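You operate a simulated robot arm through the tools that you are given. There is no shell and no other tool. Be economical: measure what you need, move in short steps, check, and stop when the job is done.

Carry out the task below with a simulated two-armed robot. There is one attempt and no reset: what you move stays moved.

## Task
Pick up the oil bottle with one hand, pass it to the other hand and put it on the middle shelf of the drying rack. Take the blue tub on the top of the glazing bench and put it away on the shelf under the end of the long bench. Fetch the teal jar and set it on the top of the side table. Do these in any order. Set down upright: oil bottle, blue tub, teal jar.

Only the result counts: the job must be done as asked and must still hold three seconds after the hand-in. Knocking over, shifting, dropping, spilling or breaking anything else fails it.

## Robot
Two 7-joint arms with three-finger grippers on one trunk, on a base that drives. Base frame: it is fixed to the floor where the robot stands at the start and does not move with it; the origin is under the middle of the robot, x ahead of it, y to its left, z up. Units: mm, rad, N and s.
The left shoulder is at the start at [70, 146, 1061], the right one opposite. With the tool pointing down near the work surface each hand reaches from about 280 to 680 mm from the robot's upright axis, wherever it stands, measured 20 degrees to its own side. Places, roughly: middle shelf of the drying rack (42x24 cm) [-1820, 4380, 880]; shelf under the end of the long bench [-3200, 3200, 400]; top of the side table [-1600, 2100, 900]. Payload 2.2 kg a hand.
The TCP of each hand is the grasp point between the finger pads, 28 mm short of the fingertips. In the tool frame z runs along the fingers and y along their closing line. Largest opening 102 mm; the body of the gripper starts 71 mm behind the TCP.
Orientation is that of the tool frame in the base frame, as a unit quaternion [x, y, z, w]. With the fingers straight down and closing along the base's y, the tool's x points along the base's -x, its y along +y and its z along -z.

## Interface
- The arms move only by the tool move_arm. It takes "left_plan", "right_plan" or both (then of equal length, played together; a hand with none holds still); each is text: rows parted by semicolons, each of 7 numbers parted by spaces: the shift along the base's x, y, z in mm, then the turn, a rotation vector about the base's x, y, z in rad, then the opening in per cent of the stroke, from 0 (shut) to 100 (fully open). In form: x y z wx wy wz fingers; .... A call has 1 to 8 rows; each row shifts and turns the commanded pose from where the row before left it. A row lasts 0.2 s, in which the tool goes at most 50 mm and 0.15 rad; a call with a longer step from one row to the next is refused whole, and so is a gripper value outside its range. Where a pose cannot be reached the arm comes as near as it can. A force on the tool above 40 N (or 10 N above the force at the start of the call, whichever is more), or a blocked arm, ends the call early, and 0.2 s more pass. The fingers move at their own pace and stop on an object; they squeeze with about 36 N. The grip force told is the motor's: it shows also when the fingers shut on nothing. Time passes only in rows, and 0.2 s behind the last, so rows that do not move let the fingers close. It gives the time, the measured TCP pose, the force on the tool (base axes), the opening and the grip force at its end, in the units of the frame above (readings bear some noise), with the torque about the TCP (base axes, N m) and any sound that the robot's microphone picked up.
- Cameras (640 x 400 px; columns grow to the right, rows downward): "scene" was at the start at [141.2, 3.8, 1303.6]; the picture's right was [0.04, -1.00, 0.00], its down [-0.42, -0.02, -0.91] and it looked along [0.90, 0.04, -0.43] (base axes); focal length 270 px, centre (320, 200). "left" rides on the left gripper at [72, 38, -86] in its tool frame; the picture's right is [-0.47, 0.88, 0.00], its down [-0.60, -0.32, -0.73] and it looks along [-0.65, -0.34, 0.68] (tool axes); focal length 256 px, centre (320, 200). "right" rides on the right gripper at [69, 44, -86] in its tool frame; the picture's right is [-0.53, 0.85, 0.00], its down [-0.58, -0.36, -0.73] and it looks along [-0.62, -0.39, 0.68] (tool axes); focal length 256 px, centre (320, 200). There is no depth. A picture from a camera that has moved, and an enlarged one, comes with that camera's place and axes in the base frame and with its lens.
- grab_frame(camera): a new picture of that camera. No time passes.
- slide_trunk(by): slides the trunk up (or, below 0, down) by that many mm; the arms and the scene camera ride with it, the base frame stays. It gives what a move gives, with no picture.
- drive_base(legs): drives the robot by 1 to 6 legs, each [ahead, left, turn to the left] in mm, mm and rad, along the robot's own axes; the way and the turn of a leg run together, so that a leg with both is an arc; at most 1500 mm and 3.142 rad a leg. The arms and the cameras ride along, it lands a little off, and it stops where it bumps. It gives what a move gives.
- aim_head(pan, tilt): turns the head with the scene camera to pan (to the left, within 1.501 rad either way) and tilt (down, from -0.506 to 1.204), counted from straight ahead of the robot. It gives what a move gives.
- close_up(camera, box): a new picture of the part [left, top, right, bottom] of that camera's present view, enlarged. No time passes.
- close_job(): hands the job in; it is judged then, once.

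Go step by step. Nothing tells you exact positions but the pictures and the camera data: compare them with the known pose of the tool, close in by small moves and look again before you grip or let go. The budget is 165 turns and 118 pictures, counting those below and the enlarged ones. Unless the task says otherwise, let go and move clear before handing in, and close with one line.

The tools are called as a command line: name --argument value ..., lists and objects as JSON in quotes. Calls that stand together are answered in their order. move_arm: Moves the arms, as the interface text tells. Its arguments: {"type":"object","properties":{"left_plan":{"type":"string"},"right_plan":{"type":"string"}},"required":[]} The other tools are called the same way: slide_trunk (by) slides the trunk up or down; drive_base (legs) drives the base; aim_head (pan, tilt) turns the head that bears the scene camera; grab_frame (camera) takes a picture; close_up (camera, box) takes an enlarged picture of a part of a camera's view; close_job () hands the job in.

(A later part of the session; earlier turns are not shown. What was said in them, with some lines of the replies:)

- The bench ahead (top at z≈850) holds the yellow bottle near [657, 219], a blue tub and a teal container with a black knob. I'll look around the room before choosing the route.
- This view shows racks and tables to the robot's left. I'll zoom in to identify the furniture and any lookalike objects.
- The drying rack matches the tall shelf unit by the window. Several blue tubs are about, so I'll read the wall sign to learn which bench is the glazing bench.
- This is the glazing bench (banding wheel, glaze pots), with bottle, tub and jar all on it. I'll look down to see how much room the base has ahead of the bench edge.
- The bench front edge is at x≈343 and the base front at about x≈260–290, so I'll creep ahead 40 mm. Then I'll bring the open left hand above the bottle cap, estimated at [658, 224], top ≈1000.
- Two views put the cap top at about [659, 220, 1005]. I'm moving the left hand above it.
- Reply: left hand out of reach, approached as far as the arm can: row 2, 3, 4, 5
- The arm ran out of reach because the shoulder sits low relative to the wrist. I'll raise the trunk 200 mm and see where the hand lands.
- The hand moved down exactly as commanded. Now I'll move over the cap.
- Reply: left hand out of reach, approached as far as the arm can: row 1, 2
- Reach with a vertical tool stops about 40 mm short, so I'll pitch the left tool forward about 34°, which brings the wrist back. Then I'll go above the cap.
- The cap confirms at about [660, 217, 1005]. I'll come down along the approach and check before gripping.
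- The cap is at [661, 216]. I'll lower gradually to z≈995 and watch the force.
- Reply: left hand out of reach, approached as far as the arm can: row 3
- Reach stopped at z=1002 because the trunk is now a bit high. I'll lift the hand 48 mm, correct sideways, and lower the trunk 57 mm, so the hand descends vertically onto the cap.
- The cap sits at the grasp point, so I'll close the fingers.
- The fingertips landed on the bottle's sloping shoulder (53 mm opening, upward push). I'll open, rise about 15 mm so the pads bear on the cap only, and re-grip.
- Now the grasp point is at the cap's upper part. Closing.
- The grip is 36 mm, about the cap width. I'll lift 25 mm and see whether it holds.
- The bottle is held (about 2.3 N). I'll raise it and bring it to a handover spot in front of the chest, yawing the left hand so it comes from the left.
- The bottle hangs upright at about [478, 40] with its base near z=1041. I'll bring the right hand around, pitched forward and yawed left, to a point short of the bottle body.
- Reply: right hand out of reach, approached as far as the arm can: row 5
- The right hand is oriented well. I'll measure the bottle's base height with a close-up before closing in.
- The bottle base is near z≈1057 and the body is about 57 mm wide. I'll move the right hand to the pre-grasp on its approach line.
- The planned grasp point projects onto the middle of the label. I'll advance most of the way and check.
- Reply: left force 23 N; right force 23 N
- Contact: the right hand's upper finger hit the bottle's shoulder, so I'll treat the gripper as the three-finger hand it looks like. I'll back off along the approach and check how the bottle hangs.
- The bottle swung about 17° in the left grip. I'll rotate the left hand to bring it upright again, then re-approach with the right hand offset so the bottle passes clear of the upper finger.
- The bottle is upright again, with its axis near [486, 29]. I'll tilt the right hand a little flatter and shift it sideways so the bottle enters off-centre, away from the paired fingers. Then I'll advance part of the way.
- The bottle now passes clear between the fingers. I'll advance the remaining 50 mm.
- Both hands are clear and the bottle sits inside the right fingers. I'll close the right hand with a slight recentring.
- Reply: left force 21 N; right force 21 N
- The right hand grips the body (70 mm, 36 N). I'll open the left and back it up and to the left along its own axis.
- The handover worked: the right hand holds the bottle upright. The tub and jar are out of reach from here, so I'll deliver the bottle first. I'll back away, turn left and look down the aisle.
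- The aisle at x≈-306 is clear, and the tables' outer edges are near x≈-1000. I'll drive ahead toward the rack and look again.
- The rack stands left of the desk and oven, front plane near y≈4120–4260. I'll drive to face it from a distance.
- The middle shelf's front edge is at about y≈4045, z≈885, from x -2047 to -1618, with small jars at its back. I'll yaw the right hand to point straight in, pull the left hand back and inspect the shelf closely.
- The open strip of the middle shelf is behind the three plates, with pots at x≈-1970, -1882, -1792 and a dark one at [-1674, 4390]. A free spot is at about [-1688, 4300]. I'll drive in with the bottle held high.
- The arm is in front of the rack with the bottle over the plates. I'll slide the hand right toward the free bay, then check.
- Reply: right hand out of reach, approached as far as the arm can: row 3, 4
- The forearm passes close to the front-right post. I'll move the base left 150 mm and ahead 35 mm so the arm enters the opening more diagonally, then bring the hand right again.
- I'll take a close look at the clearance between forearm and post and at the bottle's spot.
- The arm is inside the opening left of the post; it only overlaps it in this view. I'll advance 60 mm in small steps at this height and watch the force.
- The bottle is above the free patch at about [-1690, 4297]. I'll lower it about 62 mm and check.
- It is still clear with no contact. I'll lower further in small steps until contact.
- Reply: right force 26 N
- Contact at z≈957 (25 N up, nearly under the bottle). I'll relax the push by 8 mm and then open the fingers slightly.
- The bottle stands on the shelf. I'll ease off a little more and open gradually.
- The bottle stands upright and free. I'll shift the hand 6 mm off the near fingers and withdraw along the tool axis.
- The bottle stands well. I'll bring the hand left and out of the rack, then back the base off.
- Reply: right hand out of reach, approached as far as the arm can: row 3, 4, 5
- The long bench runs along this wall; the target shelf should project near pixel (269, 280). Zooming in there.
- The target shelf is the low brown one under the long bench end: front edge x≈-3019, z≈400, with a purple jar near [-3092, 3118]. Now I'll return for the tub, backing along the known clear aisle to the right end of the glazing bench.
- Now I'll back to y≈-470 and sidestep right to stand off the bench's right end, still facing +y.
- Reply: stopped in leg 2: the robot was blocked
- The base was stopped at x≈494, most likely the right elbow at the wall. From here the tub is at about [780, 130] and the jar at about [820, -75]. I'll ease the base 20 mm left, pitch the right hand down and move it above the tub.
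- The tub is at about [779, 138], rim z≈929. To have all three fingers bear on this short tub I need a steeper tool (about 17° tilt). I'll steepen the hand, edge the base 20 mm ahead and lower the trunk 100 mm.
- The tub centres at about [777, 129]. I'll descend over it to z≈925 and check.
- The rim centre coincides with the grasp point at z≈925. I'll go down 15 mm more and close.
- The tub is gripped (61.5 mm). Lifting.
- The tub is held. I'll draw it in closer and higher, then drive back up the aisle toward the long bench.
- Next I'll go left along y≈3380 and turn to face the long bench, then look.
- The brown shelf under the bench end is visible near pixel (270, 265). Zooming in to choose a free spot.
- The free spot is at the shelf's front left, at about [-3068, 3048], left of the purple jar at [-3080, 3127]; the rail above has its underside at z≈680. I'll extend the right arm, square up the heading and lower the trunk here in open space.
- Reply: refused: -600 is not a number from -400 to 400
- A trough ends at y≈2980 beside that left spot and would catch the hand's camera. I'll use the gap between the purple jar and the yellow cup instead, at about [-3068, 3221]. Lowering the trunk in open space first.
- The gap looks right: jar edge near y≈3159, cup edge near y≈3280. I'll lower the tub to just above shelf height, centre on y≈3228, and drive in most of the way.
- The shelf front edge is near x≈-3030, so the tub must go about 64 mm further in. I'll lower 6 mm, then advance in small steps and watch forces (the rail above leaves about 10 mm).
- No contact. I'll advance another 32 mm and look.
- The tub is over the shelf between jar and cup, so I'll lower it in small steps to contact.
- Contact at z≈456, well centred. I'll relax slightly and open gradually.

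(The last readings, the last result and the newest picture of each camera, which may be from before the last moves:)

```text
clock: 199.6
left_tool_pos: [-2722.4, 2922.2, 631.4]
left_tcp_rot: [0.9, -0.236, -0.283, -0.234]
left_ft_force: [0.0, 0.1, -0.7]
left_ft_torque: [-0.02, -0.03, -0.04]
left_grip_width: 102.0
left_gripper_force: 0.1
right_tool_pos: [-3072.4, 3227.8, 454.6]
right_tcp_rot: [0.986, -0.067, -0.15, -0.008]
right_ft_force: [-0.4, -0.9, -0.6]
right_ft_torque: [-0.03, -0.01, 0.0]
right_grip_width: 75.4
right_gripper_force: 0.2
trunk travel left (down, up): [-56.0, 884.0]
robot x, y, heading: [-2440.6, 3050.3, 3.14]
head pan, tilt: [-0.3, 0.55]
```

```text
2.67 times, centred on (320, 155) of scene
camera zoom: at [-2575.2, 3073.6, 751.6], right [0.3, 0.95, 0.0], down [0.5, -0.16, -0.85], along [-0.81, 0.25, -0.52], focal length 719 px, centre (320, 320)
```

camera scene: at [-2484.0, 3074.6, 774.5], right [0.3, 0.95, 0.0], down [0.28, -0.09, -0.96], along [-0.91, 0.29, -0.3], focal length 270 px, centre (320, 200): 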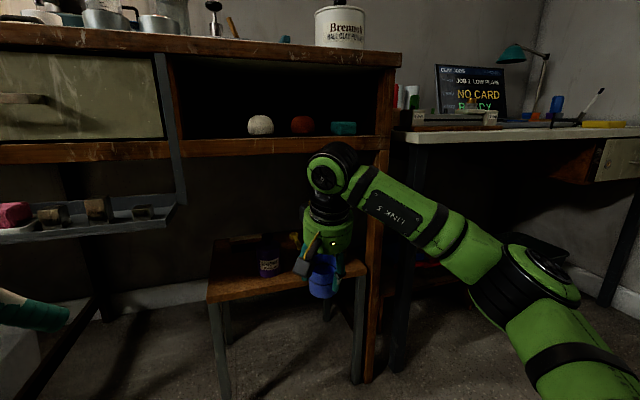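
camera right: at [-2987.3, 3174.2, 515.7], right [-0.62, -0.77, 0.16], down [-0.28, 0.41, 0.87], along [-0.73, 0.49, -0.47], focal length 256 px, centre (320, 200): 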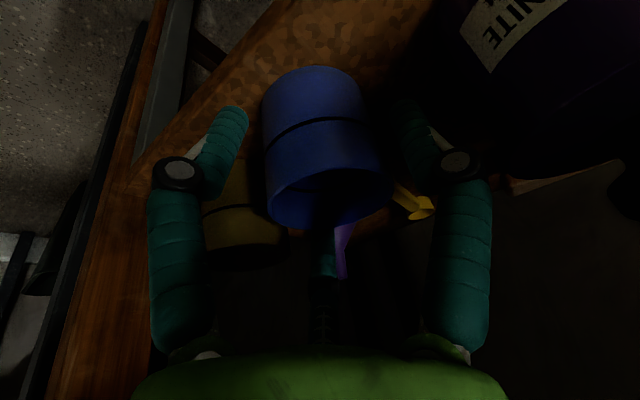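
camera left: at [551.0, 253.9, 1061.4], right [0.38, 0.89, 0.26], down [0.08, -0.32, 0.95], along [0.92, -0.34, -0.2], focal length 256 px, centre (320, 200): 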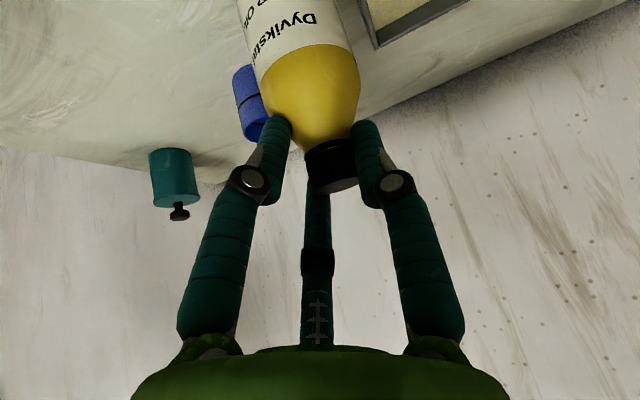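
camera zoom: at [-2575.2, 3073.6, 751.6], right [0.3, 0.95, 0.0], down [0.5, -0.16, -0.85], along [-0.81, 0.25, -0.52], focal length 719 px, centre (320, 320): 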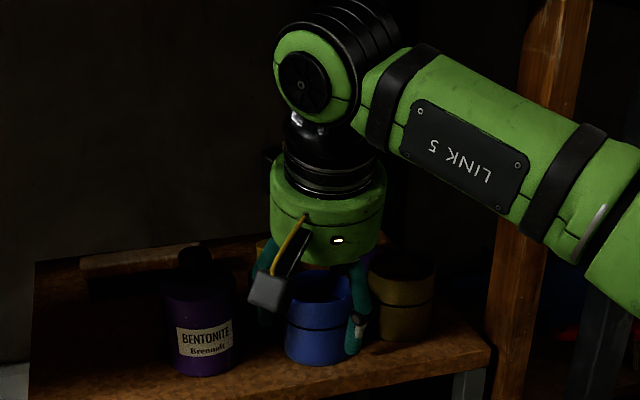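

The tub stands upright on the shelf, fingers clear. To get out under the rail I'll lay the hand back while rising slightly, then lift and withdraw.

move_arm --right_plan "6 0 5 0.016 0.124 0 76;6 0 6 0.016 0.124 0 76;2 0 8 0.005 0.05 0 76;4 0 12 0 0 0 76;8 0 15 0 0 0 76;10 0 15 0 0 0 76;0 0 0 0 0 0 76"

close_up --camera "scene" --box '[200, 80, 440, 230]'

```text
clock: 201.2
left_tool_pos: [-2722.6, 2922.0, 631.9]
left_tcp_rot: [0.9, -0.235, -0.282, -0.234]
left_ft_force: [-0.8, -1.0, 0.4]
left_ft_torque: [-0.01, 0.0, 0.01]
left_grip_width: 102.0
left_gripper_force: 0.1
right_tool_pos: [-3034.5, 3227.7, 515.2]
right_tcp_rot: [0.953, -0.064, -0.296, -0.016]
right_ft_force: [0.2, -0.2, -0.5]
right_ft_torque: [0.0, -0.03, 0.0]
right_grip_width: 77.4
right_gripper_force: 0.1
trunk travel left (down, up): [-56.0, 884.0]
robot x, y, heading: [-2437.0, 3048.2, 3.143]
head pan, tilt: [-0.3, 0.55]
```

```text
2.67 times, centred on (320, 155) of scene
camera zoom: at [-2575.2, 3073.6, 751.6], right [0.3, 0.95, 0.0], down [0.5, -0.16, -0.85], along [-0.81, 0.25, -0.52], focal length 719 px, centre (320, 320)
```

zoom: 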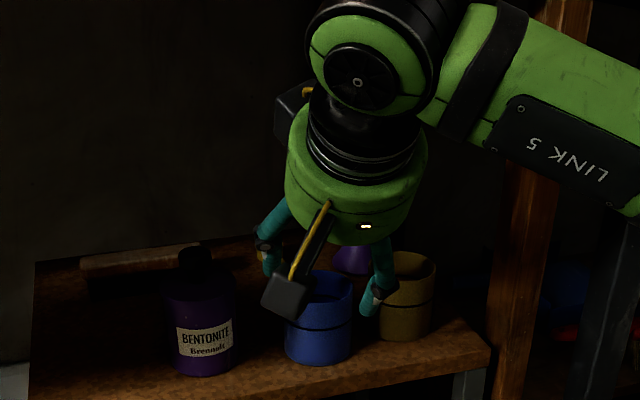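

The tub stays put and the hand is above it. Backing away, then raising the trunk.

drive_base --legs '[[-400, 0, 0]]'

slide_trunk --by 400

slide_trunk --by 335

aim_head --pan 1.3 --tilt 0.4

grab_frame --camera "scene"

```text
clock: 203.7
left_tool_pos: [-2328.2, 2922.1, 631.4]
left_tcp_rot: [0.899, -0.238, -0.283, -0.234]
left_ft_force: [0.9, 0.3, -0.2]
left_ft_torque: [0.02, 0.0, 0.04]
left_grip_width: 102.1
left_gripper_force: 0.0
right_tool_pos: [-2637.0, 3230.2, 515.5]
right_tcp_rot: [0.953, -0.068, -0.295, -0.018]
right_ft_force: [0.5, -0.6, -0.3]
right_ft_torque: [0.01, 0.0, -0.01]
right_grip_width: 77.4
right_gripper_force: 0.1
trunk travel left (down, up): [-56.0, 884.0]
robot x, y, heading: [-2045.1, 3044.4, 3.133]
head pan, tilt: [-0.3, 0.55]
```

```text
clock: 207.6
left_tool_pos: [-2328.1, 2922.5, 1031.1]
left_tcp_rot: [0.899, -0.239, -0.282, -0.235]
left_ft_force: [0.5, 0.4, 0.5]
left_ft_torque: [0.01, 0.0, 0.0]
left_grip_width: 101.9
left_gripper_force: 0.1
right_tool_pos: [-2637.9, 3229.8, 915.2]
right_tcp_rot: [0.953, -0.069, -0.295, -0.017]
right_ft_force: [-0.2, -0.1, -0.2]
right_ft_torque: [0.01, 0.0, 0.03]
right_grip_width: 77.6
right_gripper_force: 0.1
trunk travel left (down, up): [-456.0, 484.0]
robot x, y, heading: [-2041.4, 3048.2, 3.132]
head pan, tilt: [-0.3, 0.55]
```

```text
clock: 210.8
left_tool_pos: [-2327.0, 2921.3, 1366.2]
left_tcp_rot: [0.899, -0.239, -0.282, -0.235]
left_ft_force: [-0.1, -0.3, -0.1]
left_ft_torque: [0.02, 0.02, 0.0]
left_grip_width: 102.1
left_gripper_force: 0.0
right_tool_pos: [-2636.6, 3229.5, 1250.1]
right_tcp_rot: [0.953, -0.068, -0.294, -0.018]
right_ft_force: [0.5, -0.2, -0.6]
right_ft_torque: [-0.01, 0.03, -0.01]
right_grip_width: 77.2
right_gripper_force: 0.1
trunk travel left (down, up): [-791.0, 149.0]
robot x, y, heading: [-2042.4, 3046.0, 3.134]
head pan, tilt: [-0.3, 0.55]
```

```text
clock: 212.5
left_tool_pos: [-2327.6, 2922.3, 1366.3]
left_tcp_rot: [0.899, -0.238, -0.282, -0.235]
left_ft_force: [0.3, 0.4, 0.2]
left_ft_torque: [-0.03, -0.03, 0.01]
left_grip_width: 101.9
left_gripper_force: 0.0
right_tool_pos: [-2637.9, 3229.8, 1249.8]
right_tcp_rot: [0.953, -0.068, -0.296, -0.018]
right_ft_force: [-0.3, -0.9, 0.0]
right_ft_torque: [0.01, 0.03, -0.03]
right_grip_width: 77.7
right_gripper_force: 0.0
trunk travel left (down, up): [-791.0, 149.0]
robot x, y, heading: [-2039.4, 3042.5, 3.131]
head pan, tilt: [1.3, 0.4]
```

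```text
27 pictures are left
camera scene: at [-2118.9, 2955.8, 1500.3], right [-0.96, 0.28, 0.0], down [0.11, 0.37, -0.92], along [-0.26, -0.89, -0.39], focal length 270 px, centre (320, 200)
```

scene: 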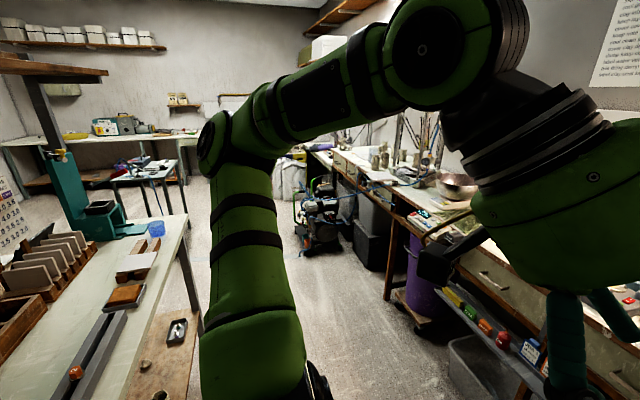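

The white-topped table with the overhead frame is the side table (x≈-1810..-1270, y≈1550..2500). I'll zoom in to find free room on it.

close_up --camera "scene" --box '[0, 180, 240, 330]'

aim_head --pan 1.5 --tilt 0.75

grab_frame --camera "scene"

```text
2.67 times, centred on (120, 255) of scene
camera zoom: at [-2118.9, 2955.8, 1500.3], right [-0.96, 0.28, 0.0], down [0.11, 0.37, -0.92], along [-0.26, -0.89, -0.39], focal length 719 px, centre (853, 53)
```

zoom: 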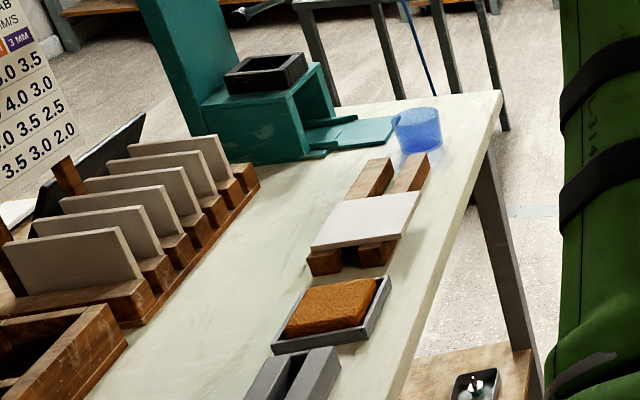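

```text
clock: 213.3
left_tool_pos: [-2327.4, 2921.9, 1365.6]
left_tcp_rot: [0.899, -0.239, -0.282, -0.234]
left_ft_force: [0.3, 0.1, -0.6]
left_ft_torque: [-0.02, 0.02, 0.01]
left_grip_width: 102.2
left_gripper_force: 0.1
right_tool_pos: [-2636.9, 3229.1, 1249.7]
right_tcp_rot: [0.953, -0.068, -0.295, -0.018]
right_ft_force: [0.3, 1.1, 0.2]
right_ft_torque: [0.0, -0.01, 0.01]
right_grip_width: 77.5
right_gripper_force: 0.0
trunk travel left (down, up): [-791.0, 149.0]
robot x, y, heading: [-2042.0, 3044.8, 3.134]
head pan, tilt: [1.499, 0.75]
```

```text
25 pictures are left
camera scene: at [-2100.0, 2962.2, 1469.2], right [-1.0, 0.08, 0.0], down [0.06, 0.68, -0.73], along [-0.06, -0.73, -0.68], focal length 270 px, centre (320, 200)
```

scene: 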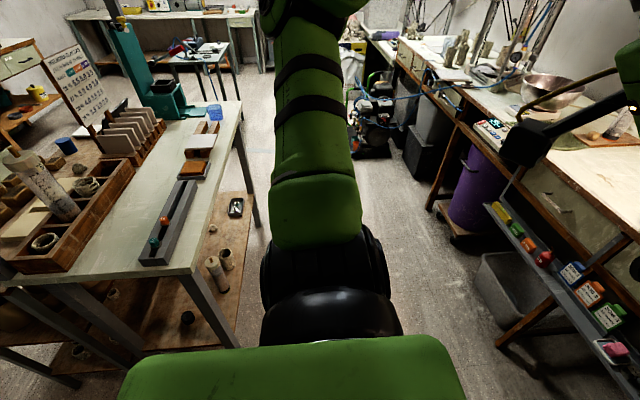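

I've picked room on the side table around [-1605, 2180] (about 160 mm wide) or near its +y end. Now I'll drive back for the jar.

drive_base --legs '[[0, 0, -1.563], [250, 0, 0], [0, -1500, 0], [0, -240, 0], [-1500, 0, 0], [-1500, 0, 0]]'

aim_head --pan -0.3 --tilt 0.6

```text
clock: 241.1
left_tool_pos: [-347.0, 702.4, 1367.4]
left_tcp_rot: [-0.488, 0.792, 0.043, 0.364]
left_ft_force: [1.5, -0.6, -0.2]
left_ft_torque: [0.02, 0.0, 0.01]
left_grip_width: 101.9
left_gripper_force: 0.0
right_tool_pos: [-56.9, 1029.5, 1250.0]
right_tcp_rot: [-0.645, 0.705, 0.201, 0.216]
right_ft_force: [0.2, 0.6, -0.1]
right_ft_torque: [-0.02, 0.01, 0.0]
right_grip_width: 77.6
right_gripper_force: 0.0
trunk travel left (down, up): [-791.0, 149.0]
robot x, y, heading: [-209.9, 426.9, 1.61]
head pan, tilt: [1.499, 0.75]
```

```text
clock: 242.9
left_tool_pos: [-348.1, 702.7, 1366.0]
left_tcp_rot: [-0.489, 0.791, 0.043, 0.364]
left_ft_force: [0.3, 0.9, 0.4]
left_ft_torque: [0.0, 0.0, 0.02]
left_grip_width: 102.1
left_gripper_force: 0.0
right_tool_pos: [-57.4, 1027.9, 1250.9]
right_tcp_rot: [-0.645, 0.704, 0.202, 0.216]
right_ft_force: [0.0, 0.2, -0.1]
right_ft_torque: [-0.03, 0.01, -0.04]
right_grip_width: 77.6
right_gripper_force: 0.1
trunk travel left (down, up): [-791.0, 149.0]
robot x, y, heading: [-207.9, 425.0, 1.615]
head pan, tilt: [-0.3, 0.6]
```

Next I'll back to y≈-595 and sidestep right to x≈450, squaring the heading.

drive_base --legs '[[0, 0, -0.042], [-1020, 0, 0], [0, -660, 0]]'

grab_frame --camera "scene"

```text
clock: 251.8
left_tool_pos: [316.6, -320.7, 1366.4]
left_tcp_rot: [-0.464, 0.806, 0.032, 0.366]
left_ft_force: [0.3, -0.2, 0.0]
left_ft_torque: [0.03, 0.0, -0.03]
left_grip_width: 102.0
left_gripper_force: 0.1
right_tool_pos: [627.5, -13.7, 1250.3]
right_tcp_rot: [-0.624, 0.724, 0.195, 0.221]
right_ft_force: [-0.5, 1.0, -0.4]
right_ft_torque: [0.03, -0.01, -0.02]
right_grip_width: 77.3
right_gripper_force: 0.0
trunk travel left (down, up): [-791.0, 149.0]
robot x, y, heading: [439.3, -609.3, 1.555]
head pan, tilt: [-0.3, 0.6]
```

```text
24 pictures are left
camera scene: at [464.8, -472.8, 1482.1], right [0.95, -0.31, 0.0], down [-0.18, -0.54, -0.83], along [0.26, 0.78, -0.56], focal length 270 px, centre (320, 200)
```

scene: 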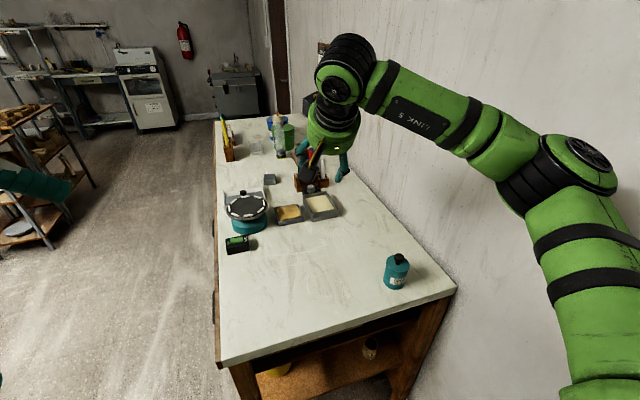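

The jar is at about [822, -75]. To keep the right elbow off the wall I'll reposition to about [343, -518], turned 0.3 rad right, then steepen the hand and lower the trunk.

drive_base --legs '[[90, 96, 0], [0, 0, -0.305]]'

move_arm --right_plan "10 0 -10 -0.139 -0.022 0 100;15 -5 -10 -0.139 -0.022 0 100;25 -10 -10 0 0 0 100;25 -10 -10 0 0 0 100;0 0 0 0 0 0 100"

slide_trunk --by -140

grab_frame --camera "scene"

```text
clock: 254.1
left_tool_pos: [314.9, -205.1, 1366.2]
left_tcp_rot: [-0.336, 0.867, -0.024, 0.367]
left_ft_force: [-1.0, 0.5, -0.5]
left_ft_torque: [0.0, 0.0, 0.01]
left_grip_width: 102.2
left_gripper_force: 0.0
right_tool_pos: [705.0, -5.1, 1251.0]
right_tcp_rot: [-0.505, 0.811, 0.159, 0.249]
right_ft_force: [-0.3, 0.0, -0.6]
right_ft_torque: [-0.01, -0.01, -0.01]
right_grip_width: 77.4
right_gripper_force: 0.0
trunk travel left (down, up): [-791.0, 149.0]
robot x, y, heading: [341.1, -512.0, 1.249]
head pan, tilt: [-0.3, 0.6]
```

```text
clock: 255.3
left_tool_pos: [314.4, -203.7, 1366.9]
left_tcp_rot: [-0.335, 0.868, -0.025, 0.366]
left_ft_force: [0.2, 0.3, -0.4]
left_ft_torque: [0.01, -0.01, -0.04]
left_grip_width: 102.0
left_gripper_force: 0.1
right_tool_pos: [776.2, -29.0, 1209.8]
right_tcp_rot: [-0.539, 0.819, 0.033, 0.194]
right_ft_force: [-0.5, 0.0, -0.7]
right_ft_torque: [0.01, -0.02, 0.01]
right_grip_width: 101.9
right_gripper_force: 0.0
trunk travel left (down, up): [-791.0, 149.0]
robot x, y, heading: [344.7, -514.1, 1.246]
head pan, tilt: [-0.3, 0.6]
```

```text
clock: 257.0
left_tool_pos: [315.4, -206.1, 1225.5]
left_tcp_rot: [-0.334, 0.868, -0.025, 0.366]
left_ft_force: [-0.4, 0.5, 0.0]
left_ft_torque: [-0.01, -0.04, -0.04]
left_grip_width: 102.1
left_gripper_force: 0.1
right_tool_pos: [779.6, -29.7, 1070.1]
right_tcp_rot: [-0.538, 0.819, 0.034, 0.194]
right_ft_force: [0.2, -0.1, -0.2]
right_ft_torque: [0.01, 0.03, 0.01]
right_grip_width: 102.2
right_gripper_force: 0.0
trunk travel left (down, up): [-651.0, 289.0]
robot x, y, heading: [342.9, -513.5, 1.246]
head pan, tilt: [-0.3, 0.6]
```

```text
23 pictures are left
camera scene: at [410.2, -394.9, 1342.1], right [0.81, -0.59, 0.0], down [-0.33, -0.46, -0.83], along [0.48, 0.67, -0.56], focal length 270 px, centre (320, 200)
```

scene: 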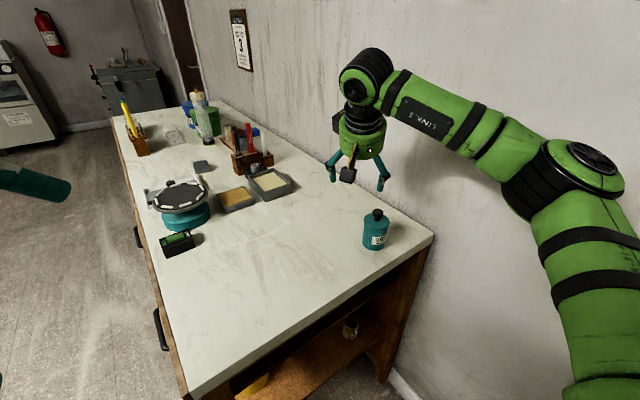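

The elbow is well clear of the wall now. I'll bring the hand over the jar, steepening slightly, and look with the hand camera.

move_arm --right_plan "15 -13 -10 -0.068 0.073 0 100;14 -13 -15 -0.068 0.073 0 100;14 -14 -20 0 0 0 100;0 0 0 0 0 0 100"

grab_frame --camera "right"

close_up --camera "scene" --box '[310, 140, 470, 240]'

```text
clock: 258.0
left_tool_pos: [316.2, -205.4, 1226.4]
left_tcp_rot: [-0.335, 0.868, -0.024, 0.365]
left_ft_force: [-0.6, -0.1, 0.1]
left_ft_torque: [-0.03, 0.02, 0.0]
left_grip_width: 101.9
left_gripper_force: 0.0
right_tool_pos: [821.9, -69.5, 1024.6]
right_tcp_rot: [-0.546, 0.832, 0.018, 0.097]
right_ft_force: [-0.4, -0.1, 0.4]
right_ft_torque: [0.02, -0.01, 0.01]
right_grip_width: 101.8
right_gripper_force: 0.1
trunk travel left (down, up): [-651.0, 289.0]
robot x, y, heading: [346.4, -515.9, 1.245]
head pan, tilt: [-0.3, 0.6]
```

```text
22 pictures are left
camera right: at [743.2, -125.7, 1092.5], right [-0.57, 0.82, 0.03], down [0.45, 0.28, 0.85], along [0.69, 0.49, -0.53], focal length 256 px, centre (320, 200)
```

right: 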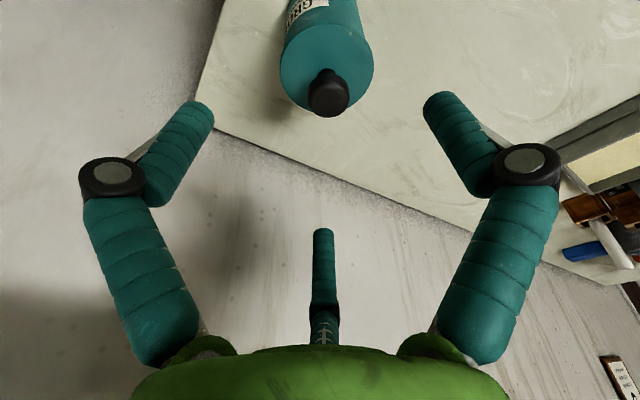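

```text
4.00 times, centred on (390, 190) of scene
camera zoom: at [409.8, -394.5, 1342.0], right [0.81, -0.59, 0.0], down [-0.33, -0.46, -0.83], along [0.48, 0.67, -0.56], focal length 1079 px, centre (40, 240)
```

zoom: 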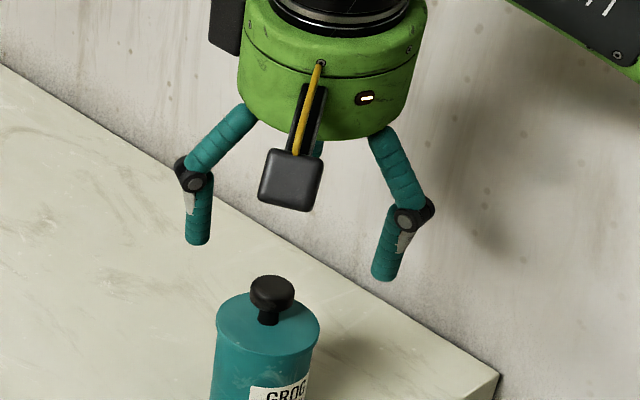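

The jar centres at [820, -62] and the tool is nearly vertical. Descending around it.

move_arm --right_plan "-2 7 -10 0 0 0 100;0 0 -22 0 0 0 100;0 0 -22 0 0 0 100;0 0 -22 0 0 0 100;0 0 -20 0 0 0 100;0 0 -18 0 0 0 100;0 0 0 0 0 0 100"

grab_frame --camera "right"

```text
clock: 259.6
left_tool_pos: [315.8, -206.0, 1226.2]
left_tcp_rot: [-0.335, 0.868, -0.024, 0.366]
left_ft_force: [0.1, -0.5, -0.1]
left_ft_torque: [0.01, -0.04, -0.03]
left_grip_width: 101.8
left_gripper_force: 0.1
right_tool_pos: [819.1, -62.3, 910.5]
right_tcp_rot: [-0.545, 0.832, 0.017, 0.098]
right_ft_force: [-0.3, 0.8, -0.8]
right_ft_torque: [0.01, -0.01, 0.01]
right_grip_width: 101.9
right_gripper_force: 0.1
trunk travel left (down, up): [-651.0, 289.0]
robot x, y, heading: [341.1, -512.0, 1.244]
head pan, tilt: [-0.3, 0.6]
```

```text
20 pictures are left
camera right: at [740.3, -118.0, 978.0], right [-0.56, 0.82, 0.03], down [0.45, 0.28, 0.85], along [0.69, 0.49, -0.53], focal length 256 px, centre (320, 200)
```

right: 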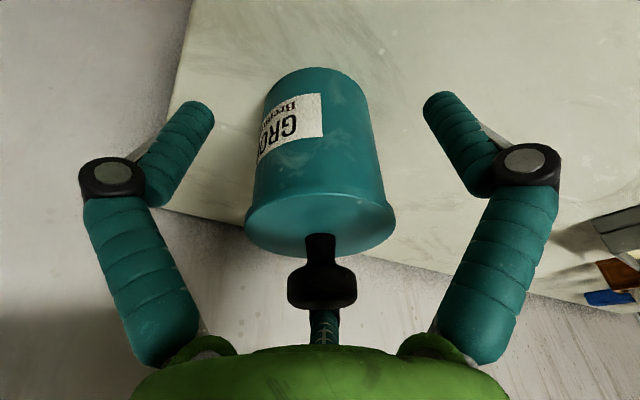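

The jar is centred between the fingers. Closing, then lifting.

move_arm --right_plan "0 0 0 0 0 0 75;0 0 0 0 0 0 0;0 0 0 0 0 0 0;0 0 0 0 0 0 0;0 0 10 0 0 0 0;0 0 25 0 0 0 0;0 0 35 0 0 0 0;0 0 0 0 0 0 0"

grab_frame --camera "right"

```text
clock: 261.4
left_tool_pos: [315.7, -203.9, 1226.4]
left_tcp_rot: [-0.335, 0.868, -0.025, 0.366]
left_ft_force: [0.3, -0.1, -0.2]
left_ft_torque: [-0.01, 0.02, 0.02]
left_grip_width: 102.0
left_gripper_force: 0.1
right_tool_pos: [819.9, -61.3, 980.4]
right_tcp_rot: [-0.547, 0.831, 0.018, 0.097]
right_ft_force: [0.7, 0.6, -1.2]
right_ft_torque: [-0.02, 0.03, 0.01]
right_grip_width: 52.4
right_gripper_force: 36.0
trunk travel left (down, up): [-651.0, 289.0]
robot x, y, heading: [341.8, -516.0, 1.24]
head pan, tilt: [-0.3, 0.6]
heard: snap
```

```text
19 pictures are left
camera right: at [740.6, -117.4, 1048.2], right [-0.57, 0.82, 0.03], down [0.45, 0.28, 0.85], along [0.69, 0.49, -0.53], focal length 256 px, centre (320, 200)
```

right: 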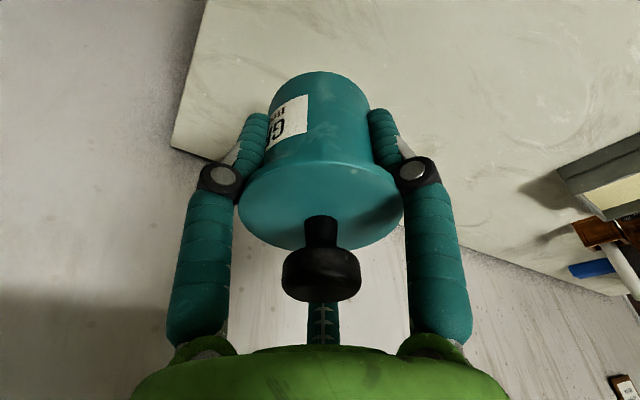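

I heard a snap during the grip or lift, so I'll inspect the jar and the bench spot closely before going on.

close_up --camera "right" --box '[210, 50, 430, 310]'

close_up --camera "scene" --box '[310, 140, 470, 260]'

```text
1.54 times, centred on (320, 180) of right
camera zoom: at [740.6, -117.4, 1048.2], right [-0.57, 0.82, 0.03], down [0.45, 0.28, 0.85], along [0.69, 0.49, -0.53], focal length 394 px, centre (320, 231)
```

zoom: 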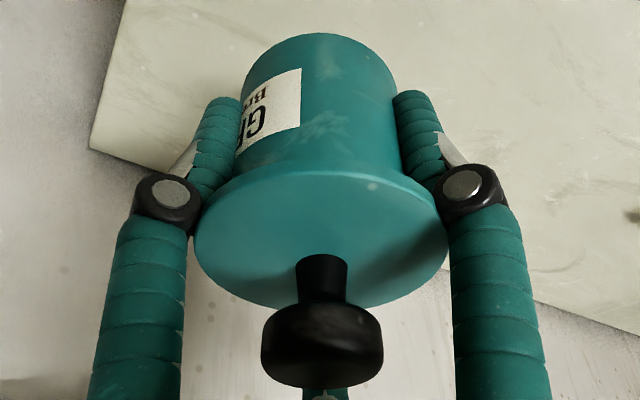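

```text
3.33 times, centred on (390, 200) of scene
camera zoom: at [411.0, -394.4, 1341.9], right [0.81, -0.59, 0.0], down [-0.33, -0.46, -0.82], along [0.48, 0.67, -0.57], focal length 899 px, centre (87, 200)
```

zoom: 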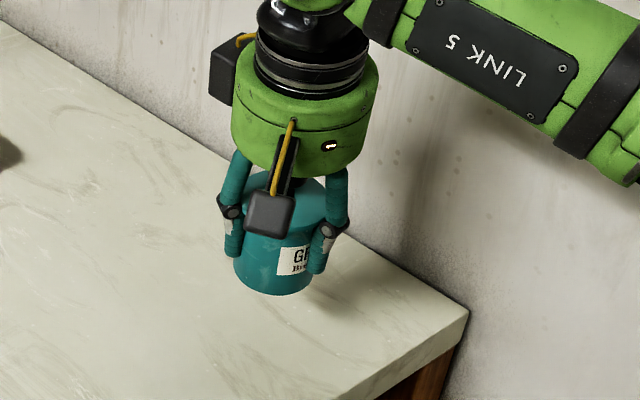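

The jar looks intact and seated in the fingers, and the bench is clean. I'll lift it, draw it in, and start back up the aisle.

move_arm --right_plan "0 0 35 0 0 0 0;-10 -8 35 0 0 0 0;-28 -23 25 0 0 0 0;-28 -23 20 0 0 0 0;-28 -23 20 0 0 0 0;-28 -23 20 0 0 0 0;-28 -23 10 0 0 0 0;0 0 0 0 0 0 0"

drive_base --legs '[[0, 0, 0.33], [0, 645, 0], [1500, 0, 0], [1500, 0, 0], [880, 0, 0]]'

```text
clock: 263.2
left_tool_pos: [316.3, -204.4, 1227.2]
left_tcp_rot: [-0.335, 0.868, -0.025, 0.366]
left_ft_force: [0.2, 0.8, 0.8]
left_ft_torque: [-0.05, 0.01, 0.01]
left_grip_width: 101.9
left_gripper_force: 0.1
right_tool_pos: [671.1, -184.3, 1145.8]
right_tcp_rot: [-0.546, 0.832, 0.018, 0.097]
right_ft_force: [0.7, 1.1, -0.6]
right_ft_torque: [0.0, 0.02, -0.01]
right_grip_width: 52.0
right_gripper_force: 35.9
trunk travel left (down, up): [-651.0, 289.0]
robot x, y, heading: [342.8, -518.0, 1.244]
head pan, tilt: [-0.3, 0.6]
```

```text
clock: 285.9
left_tool_pos: [-529.4, 3588.9, 1226.0]
left_tcp_rot: [-0.482, 0.795, 0.04, 0.365]
left_ft_force: [-0.7, 0.4, 1.1]
left_ft_torque: [-0.01, 0.04, 0.01]
left_grip_width: 102.0
left_gripper_force: 0.0
right_tool_pos: [-202.9, 3728.8, 1145.5]
right_tcp_rot: [-0.684, 0.723, 0.034, 0.093]
right_ft_force: [-0.6, -0.8, -0.9]
right_ft_torque: [0.0, 0.03, 0.0]
right_grip_width: 49.2
right_gripper_force: 35.9
trunk travel left (down, up): [-651.0, 289.0]
robot x, y, heading: [-395.9, 3306.0, 1.599]
head pan, tilt: [-0.3, 0.6]
```

Grip is holding. I'll go left along y≈3270 to x≈-2200 and turn to face +x.

drive_base --legs '[[0, 1500, 0], [0, 310, 0], [0, 0, -1.599]]'

grab_frame --camera "right"

```text
clock: 299.0
left_tool_pos: [-1943.9, 3378.0, 1225.5]
left_tcp_rot: [0.216, 0.905, -0.228, 0.288]
left_ft_force: [0.2, 0.2, -0.3]
left_ft_torque: [-0.02, 0.03, -0.04]
left_grip_width: 102.1
left_gripper_force: 0.1
right_tool_pos: [-1799.2, 3054.5, 1146.9]
right_tcp_rot: [0.021, 0.995, -0.041, 0.09]
right_ft_force: [0.7, -0.3, -1.2]
right_ft_torque: [0.01, -0.03, -0.02]
right_grip_width: 49.3
right_gripper_force: 35.7
trunk travel left (down, up): [-651.0, 289.0]
robot x, y, heading: [-2221.6, 3242.3, 0.039]
head pan, tilt: [-0.3, 0.6]
```

```text
16 pictures are left
camera right: at [-1879.7, 3108.5, 1214.2], right [0.57, 0.82, 0.03], down [0.42, -0.32, 0.85], along [0.71, -0.47, -0.53], focal length 256 px, centre (320, 200)
```

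right: 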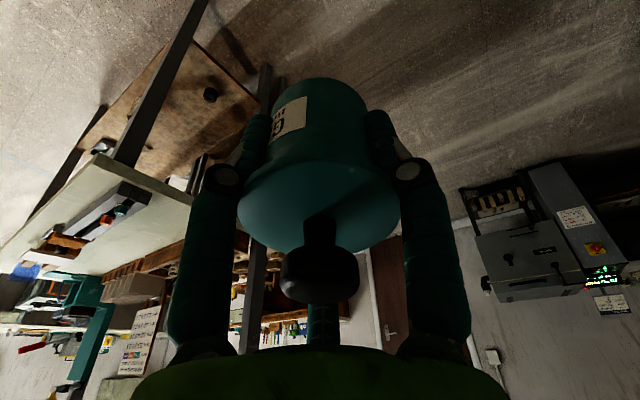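

The jar is held well. I'll strafe along the table so the hand is level with the free strip, and look at the table top.

drive_base --legs '[[0, 0, -0.039], [0, -860, 0]]'

aim_head --pan -0.15 --tilt 0.7

grab_frame --camera "scene"

```text
clock: 303.9
left_tool_pos: [-1938.1, 2516.4, 1226.0]
left_tcp_rot: [0.234, 0.9, -0.234, 0.283]
left_ft_force: [0.4, 0.1, 0.3]
left_ft_torque: [-0.03, 0.0, 0.02]
left_grip_width: 101.9
left_gripper_force: 0.0
right_tool_pos: [-1804.1, 2188.9, 1146.1]
right_tcp_rot: [0.039, 0.994, -0.043, 0.09]
right_ft_force: [-0.3, -0.2, -1.2]
right_ft_torque: [0.02, 0.02, 0.02]
right_grip_width: 49.2
right_gripper_force: 36.0
trunk travel left (down, up): [-651.0, 289.0]
robot x, y, heading: [-2220.5, 2390.1, 0.003]
head pan, tilt: [-0.3, 0.6]
```

```text
clock: 304.6
left_tool_pos: [-1937.8, 2516.3, 1227.0]
left_tcp_rot: [0.233, 0.901, -0.233, 0.283]
left_ft_force: [0.0, -0.3, -1.9]
left_ft_torque: [-0.03, -0.03, 0.04]
left_grip_width: 102.4
left_gripper_force: 0.0
right_tool_pos: [-1805.4, 2188.4, 1145.7]
right_tcp_rot: [0.04, 0.994, -0.043, 0.089]
right_ft_force: [-0.6, -0.3, -1.0]
right_ft_torque: [-0.01, -0.02, 0.02]
right_grip_width: 49.0
right_gripper_force: 35.8
trunk travel left (down, up): [-651.0, 289.0]
robot x, y, heading: [-2220.9, 2390.1, 0.002]
head pan, tilt: [-0.15, 0.7]
```

```text
15 pictures are left
camera scene: at [-2087.9, 2378.8, 1333.4], right [-0.15, -0.99, 0.0], down [-0.64, 0.1, -0.77], along [0.76, -0.11, -0.64], focal length 270 px, centre (320, 200)
```

scene: 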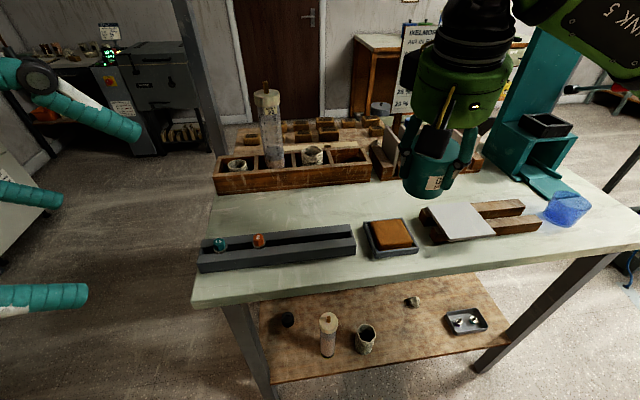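

The free strip between the grey rail and the brown tray is centred at about [-1606, 2330], 150 mm wide. I'll drive 142 mm left and 60 mm ahead, then extend the arm over it.

drive_base --legs '[[0, 142, 0], [60, 0, 0]]'

move_arm --right_plan "34 0 -10 0 0 0 0;34 0 -15 0 0 0 0;34 0 -20 0 0 0 0;34 0 -20 0 0 0 0;0 0 0 0 0 0 0"

grab_frame --camera "scene"

```text
clock: 306.5
left_tool_pos: [-1879.9, 2656.2, 1227.7]
left_tcp_rot: [0.234, 0.9, -0.232, 0.284]
left_ft_force: [0.1, -0.2, 0.6]
left_ft_torque: [0.05, -0.03, 0.04]
left_grip_width: 102.0
left_gripper_force: 0.1
right_tool_pos: [-1748.9, 2327.2, 1148.4]
right_tcp_rot: [0.042, 0.994, -0.042, 0.091]
right_ft_force: [-0.4, 0.6, -2.0]
right_ft_torque: [-0.02, 0.03, -0.01]
right_grip_width: 49.1
right_gripper_force: 35.9
trunk travel left (down, up): [-651.0, 289.0]
robot x, y, heading: [-2163.8, 2533.6, -0.0]
head pan, tilt: [-0.15, 0.7]
```

```text
clock: 307.7
left_tool_pos: [-1877.5, 2656.2, 1226.9]
left_tcp_rot: [0.235, 0.9, -0.234, 0.283]
left_ft_force: [0.4, 0.1, 0.8]
left_ft_torque: [-0.04, 0.0, 0.01]
left_grip_width: 102.0
left_gripper_force: 0.1
right_tool_pos: [-1610.1, 2326.1, 1081.2]
right_tcp_rot: [0.041, 0.994, -0.043, 0.09]
right_ft_force: [0.5, 0.6, -1.5]
right_ft_torque: [0.0, 0.01, 0.01]
right_grip_width: 49.0
right_gripper_force: 36.2
trunk travel left (down, up): [-651.0, 289.0]
robot x, y, heading: [-2164.8, 2530.7, -0.0]
head pan, tilt: [-0.15, 0.7]
```

```text
14 pictures are left
camera scene: at [-2029.1, 2518.6, 1333.5], right [-0.15, -0.99, 0.0], down [-0.64, 0.1, -0.77], along [0.76, -0.11, -0.64], focal length 270 px, centre (320, 200)
```

scene: 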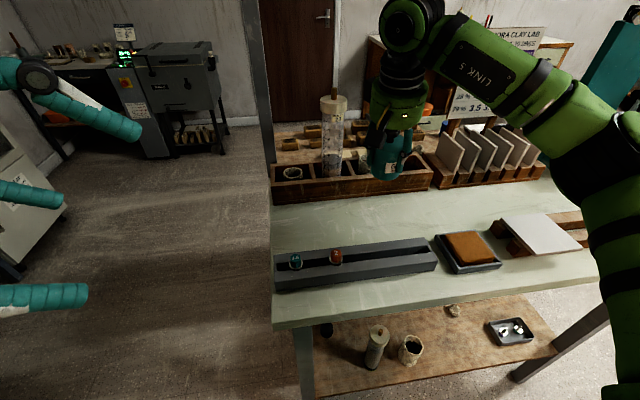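

The point below the jar projects to pixel (376, 220), the middle of the free strip. Lowering.

move_arm --right_plan "0 0 -25 0 0 0 0;0 0 -25 0 0 0 0;0 0 -20 0 0 0 0;0 0 -15 0 0 0 0;0 0 -15 0 0 0 0;0 0 0 0 0 0 0"

close_up --camera "scene" --box '[290, 130, 482, 250]'

grab_frame --camera "right"

```text
clock: 309.1
left_tool_pos: [-1878.7, 2655.6, 1227.3]
left_tcp_rot: [0.235, 0.9, -0.234, 0.284]
left_ft_force: [0.3, 0.8, 0.4]
left_ft_torque: [0.0, -0.01, 0.0]
left_grip_width: 102.2
left_gripper_force: 0.0
right_tool_pos: [-1609.9, 2324.4, 982.7]
right_tcp_rot: [0.041, 0.994, -0.043, 0.089]
right_ft_force: [0.2, -0.5, -0.9]
right_ft_torque: [-0.04, 0.0, 0.01]
right_grip_width: 49.2
right_gripper_force: 36.2
trunk travel left (down, up): [-651.0, 289.0]
robot x, y, heading: [-2162.0, 2534.2, -0.003]
head pan, tilt: [-0.15, 0.7]
```

```text
3.33 times, centred on (386, 190) of scene
camera zoom: at [-2028.5, 2518.8, 1333.4], right [-0.15, -0.99, 0.0], down [-0.64, 0.1, -0.76], along [0.76, -0.11, -0.64], focal length 899 px, centre (100, 233)
```

zoom: 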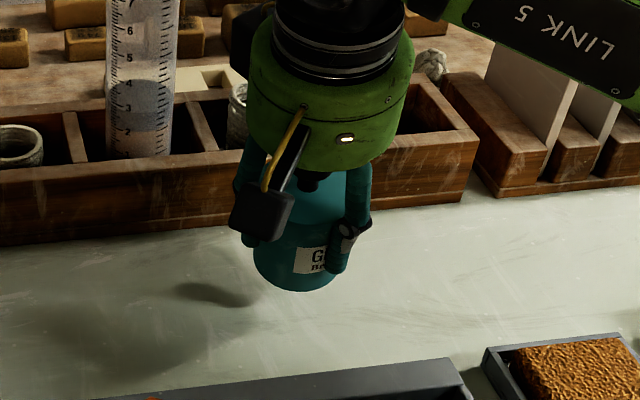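

```text
12 pictures are left
camera right: at [-1689.3, 2383.1, 1050.7], right [0.6, 0.8, 0.03], down [0.41, -0.34, 0.85], along [0.69, -0.5, -0.53], focal length 256 px, centre (320, 200)
```

right: 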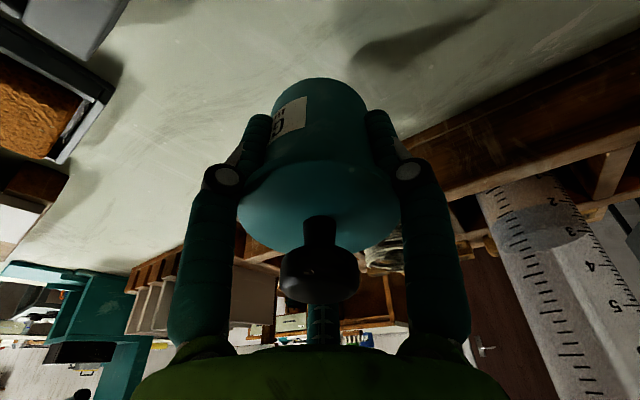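

Clear all round, so I'll lower in small steps until contact.

move_arm --right_plan "0 0 -6 0 0 0 0;0 0 -6 0 0 0 0;0 0 -3 0 0 0 0;0 0 -3 0 0 0 0;0 0 0 0 0 0 0"

```text
clock: 310.3
left_tool_pos: [-1878.9, 2655.4, 1227.0]
left_tcp_rot: [0.234, 0.901, -0.233, 0.283]
left_ft_force: [-0.2, 0.4, 0.1]
left_ft_torque: [-0.01, 0.01, -0.02]
left_grip_width: 102.0
left_gripper_force: 0.0
right_tool_pos: [-1609.8, 2327.7, 963.3]
right_tcp_rot: [0.041, 0.994, -0.043, 0.089]
right_ft_force: [0.0, 0.5, -2.8]
right_ft_torque: [-0.03, -0.01, 0.0]
right_grip_width: 49.2
right_gripper_force: 35.8
trunk travel left (down, up): [-651.0, 289.0]
robot x, y, heading: [-2165.0, 2530.6, 0.002]
head pan, tilt: [-0.15, 0.7]
```

move_arm --right_plan "0 0 -3 0 0 0 0;0 0 -3 0 0 0 0;0 0 0 0 0 0 0"

```text
clock: 311.1
left_tool_pos: [-1877.0, 2656.6, 1226.1]
left_tcp_rot: [0.234, 0.9, -0.233, 0.284]
left_ft_force: [0.2, -0.6, -0.1]
left_ft_torque: [0.03, -0.01, 0.01]
left_grip_width: 102.2
left_gripper_force: 0.0
right_tool_pos: [-1609.7, 2326.8, 957.2]
right_tcp_rot: [0.041, 0.994, -0.043, 0.091]
right_ft_force: [0.1, 0.1, -1.2]
right_ft_torque: [0.02, -0.01, -0.02]
right_grip_width: 49.1
right_gripper_force: 35.8
trunk travel left (down, up): [-651.0, 289.0]
robot x, y, heading: [-2159.5, 2529.7, 0.004]
head pan, tilt: [-0.15, 0.7]
```

There is no contact yet at z=957. I'll keep lowering gently.

move_arm --right_plan "0 0 -3 0 0 0 0;0 0 -3 0 0 0 0;0 0 -2 0 0 0 0;0 0 0 0 0 0 0"

close_up --camera "scene" --box '[320, 160, 448, 240]'

```text
clock: 312.1
left_tool_pos: [-1880.5, 2658.0, 1227.1]
left_tcp_rot: [0.235, 0.9, -0.234, 0.284]
left_ft_force: [-0.2, -0.4, 1.0]
left_ft_torque: [0.0, 0.02, 0.02]
left_grip_width: 101.8
left_gripper_force: 0.2
right_tool_pos: [-1610.0, 2327.0, 954.5]
right_tcp_rot: [0.042, 0.994, -0.042, 0.095]
right_ft_force: [6.9, -4.6, 27.3]
right_ft_torque: [-0.08, 0.06, 0.05]
right_grip_width: 49.4
right_gripper_force: 36.0
trunk travel left (down, up): [-651.0, 289.0]
robot x, y, heading: [-2163.6, 2532.3, 0.004]
head pan, tilt: [-0.15, 0.7]
```

```text
5.00 times, centred on (384, 200) of scene
camera zoom: at [-2031.3, 2519.3, 1334.1], right [-0.15, -0.99, 0.0], down [-0.64, 0.1, -0.77], along [0.76, -0.11, -0.64], focal length 1349 px, centre (0, 200)
```

zoom: 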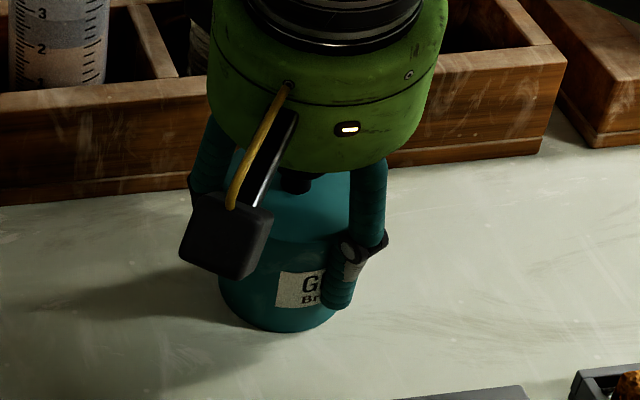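

The jar is on the table. I'll ease off and open gradually.

move_arm --right_plan "0 0 3 0 0 0 0;0 0 1 0 0 0 0;0 0 0 0 0 0 51;0 0 0 0 0 0 54;0 0 0 0 0 0 58;0 0 0 0 0 0 64;0 0 0 0 0 0 70;0 0 0 0 0 0 70"

grab_frame --camera "right"

```text
clock: 313.9
left_tool_pos: [-1877.6, 2656.9, 1226.6]
left_tcp_rot: [0.234, 0.901, -0.233, 0.283]
left_ft_force: [0.8, 0.4, -0.2]
left_ft_torque: [-0.02, 0.02, 0.02]
left_grip_width: 102.0
left_gripper_force: 0.0
right_tool_pos: [-1609.6, 2326.7, 953.6]
right_tcp_rot: [0.042, 0.994, -0.042, 0.09]
right_ft_force: [-0.2, -0.3, 0.5]
right_ft_torque: [0.02, 0.01, 0.02]
right_grip_width: 71.1
right_gripper_force: 0.1
trunk travel left (down, up): [-651.0, 289.0]
robot x, y, heading: [-2159.7, 2533.6, -0.006]
head pan, tilt: [-0.15, 0.7]
```

```text
10 pictures are left
camera right: at [-1688.7, 2384.9, 1020.8], right [0.6, 0.8, 0.03], down [0.41, -0.34, 0.85], along [0.69, -0.5, -0.53], focal length 256 px, centre (320, 200)
```

right: 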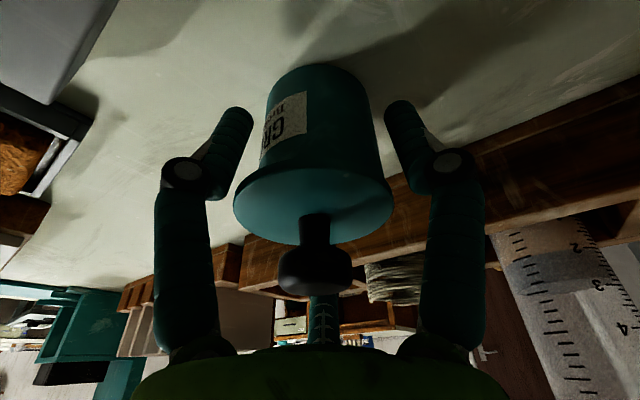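

The jar stands upright. I'll open wider to clear the lid and lift straight up.

move_arm --right_plan "0 0 0 0 0 0 88;0 0 0 0 0 0 88;0 0 10 0 0 0 88;0 0 20 0 0 0 88;0 0 30 0 0 0 88;0 0 35 0 0 0 88;0 0 40 0 0 0 88;0 0 0 0 0 0 88"

move_arm --right_plan "-30 0 30 0 0 0 88;-40 0 20 0 0 0 88;-40 0 0 0 0 0 88;-40 0 0 0 0 0 88;0 0 0 0 0 0 88"

grab_frame --camera "scene"

```text
clock: 315.7
left_tool_pos: [-1877.6, 2655.6, 1226.3]
left_tcp_rot: [0.234, 0.9, -0.234, 0.283]
left_ft_force: [0.2, 0.1, 0.5]
left_ft_torque: [0.02, 0.01, 0.01]
left_grip_width: 102.0
left_gripper_force: 0.3
right_tool_pos: [-1611.2, 2325.8, 1090.0]
right_tcp_rot: [0.041, 0.994, -0.042, 0.089]
right_ft_force: [0.4, 0.2, 0.2]
right_ft_torque: [0.0, -0.01, -0.01]
right_grip_width: 89.9
right_gripper_force: 0.1
trunk travel left (down, up): [-651.0, 289.0]
robot x, y, heading: [-2162.1, 2530.5, 0.002]
head pan, tilt: [-0.15, 0.7]
```

```text
clock: 316.9
left_tool_pos: [-1876.5, 2655.4, 1225.6]
left_tcp_rot: [0.234, 0.9, -0.234, 0.283]
left_ft_force: [-0.4, -0.4, 0.7]
left_ft_torque: [-0.01, 0.03, -0.03]
left_grip_width: 102.3
left_gripper_force: 0.1
right_tool_pos: [-1761.2, 2325.7, 1139.5]
right_tcp_rot: [0.042, 0.994, -0.042, 0.089]
right_ft_force: [0.0, 0.1, 0.2]
right_ft_torque: [0.0, 0.03, -0.01]
right_grip_width: 89.4
right_gripper_force: 0.2
trunk travel left (down, up): [-651.0, 289.0]
robot x, y, heading: [-2156.7, 2531.1, -0.002]
head pan, tilt: [-0.15, 0.7]
```

```text
9 pictures are left
camera scene: at [-2027.8, 2519.0, 1333.3], right [-0.15, -0.99, 0.0], down [-0.64, 0.1, -0.76], along [0.76, -0.11, -0.64], focal length 270 px, centre (320, 200)
```

scene: 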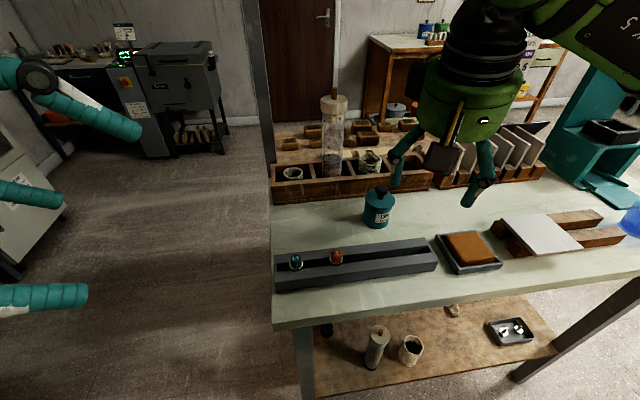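

The jar stands upright on the side table. I'll back off and take a final check of the jar.

drive_base --legs '[[-200, 0, 0]]'

close_up --camera "scene" --box '[290, 120, 450, 220]'

aim_head --pan 1.5 --tilt 0.3

grab_frame --camera "scene"

```text
clock: 318.5
left_tool_pos: [-2078.6, 2655.2, 1226.2]
left_tcp_rot: [0.235, 0.9, -0.234, 0.283]
left_ft_force: [-0.9, 0.9, -0.3]
left_ft_torque: [-0.03, -0.01, 0.0]
left_grip_width: 102.0
left_gripper_force: 0.1
right_tool_pos: [-1961.0, 2324.7, 1137.9]
right_tcp_rot: [0.042, 0.994, -0.044, 0.089]
right_ft_force: [0.4, 0.4, -0.5]
right_ft_torque: [0.0, 0.0, 0.0]
right_grip_width: 89.9
right_gripper_force: 0.1
trunk travel left (down, up): [-651.0, 289.0]
robot x, y, heading: [-2359.0, 2529.1, -0.0]
head pan, tilt: [-0.15, 0.7]
```

```text
4.00 times, centred on (370, 170) of scene
camera zoom: at [-2228.6, 2518.7, 1333.3], right [-0.15, -0.99, 0.0], down [-0.64, 0.1, -0.76], along [0.76, -0.11, -0.64], focal length 1079 px, centre (120, 320)
```

zoom: 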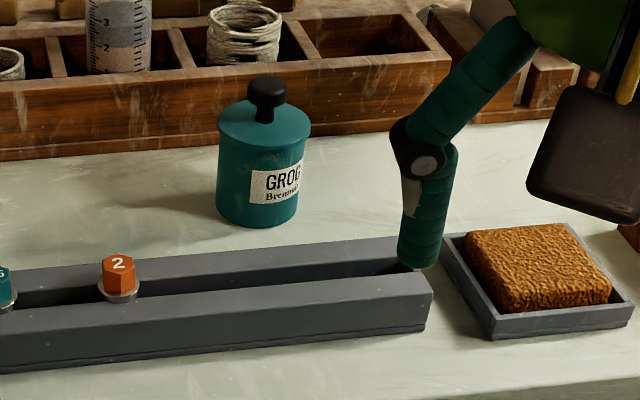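

```text
clock: 320.2
left_tool_pos: [-2079.0, 2656.9, 1226.4]
left_tcp_rot: [0.234, 0.9, -0.234, 0.284]
left_ft_force: [-0.2, -0.2, -0.4]
left_ft_torque: [0.0, 0.0, -0.02]
left_grip_width: 101.8
left_gripper_force: 0.1
right_tool_pos: [-1962.5, 2326.5, 1139.2]
right_tcp_rot: [0.041, 0.994, -0.042, 0.088]
right_ft_force: [1.3, 0.1, 0.8]
right_ft_torque: [0.02, -0.01, 0.0]
right_grip_width: 89.8
right_gripper_force: 0.0
trunk travel left (down, up): [-651.0, 289.0]
robot x, y, heading: [-2362.0, 2531.6, -0.002]
head pan, tilt: [1.499, 0.3]
```

```text
7 pictures are left
camera scene: at [-2307.1, 2624.6, 1369.5], right [1.0, -0.07, 0.0], down [-0.02, -0.3, -0.96], along [0.07, 0.95, -0.3], focal length 270 px, centre (320, 200)
```

scene: 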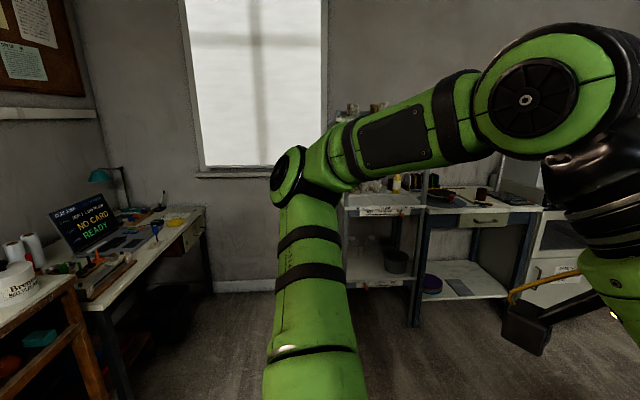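

The jar stands upright and intact, the bottle is visible upright on the rack's middle shelf, and the tub was left upright on its shelf. Both hands are clear, so I'm handing in.

close_job

```text
The job is handed in.
```

I put all three items where you asked and handed the job in; I haven't seen the verdict. The oil bottle, passed from left hand to right, is on the drying rack's middle shelf. The blue tub is on the shelf under the end of the long bench, and the teal jar is on the side table. All three were upright when last seen. The microphone picked up a snap as I gripped and lifted the jar; close-ups showed no damage.
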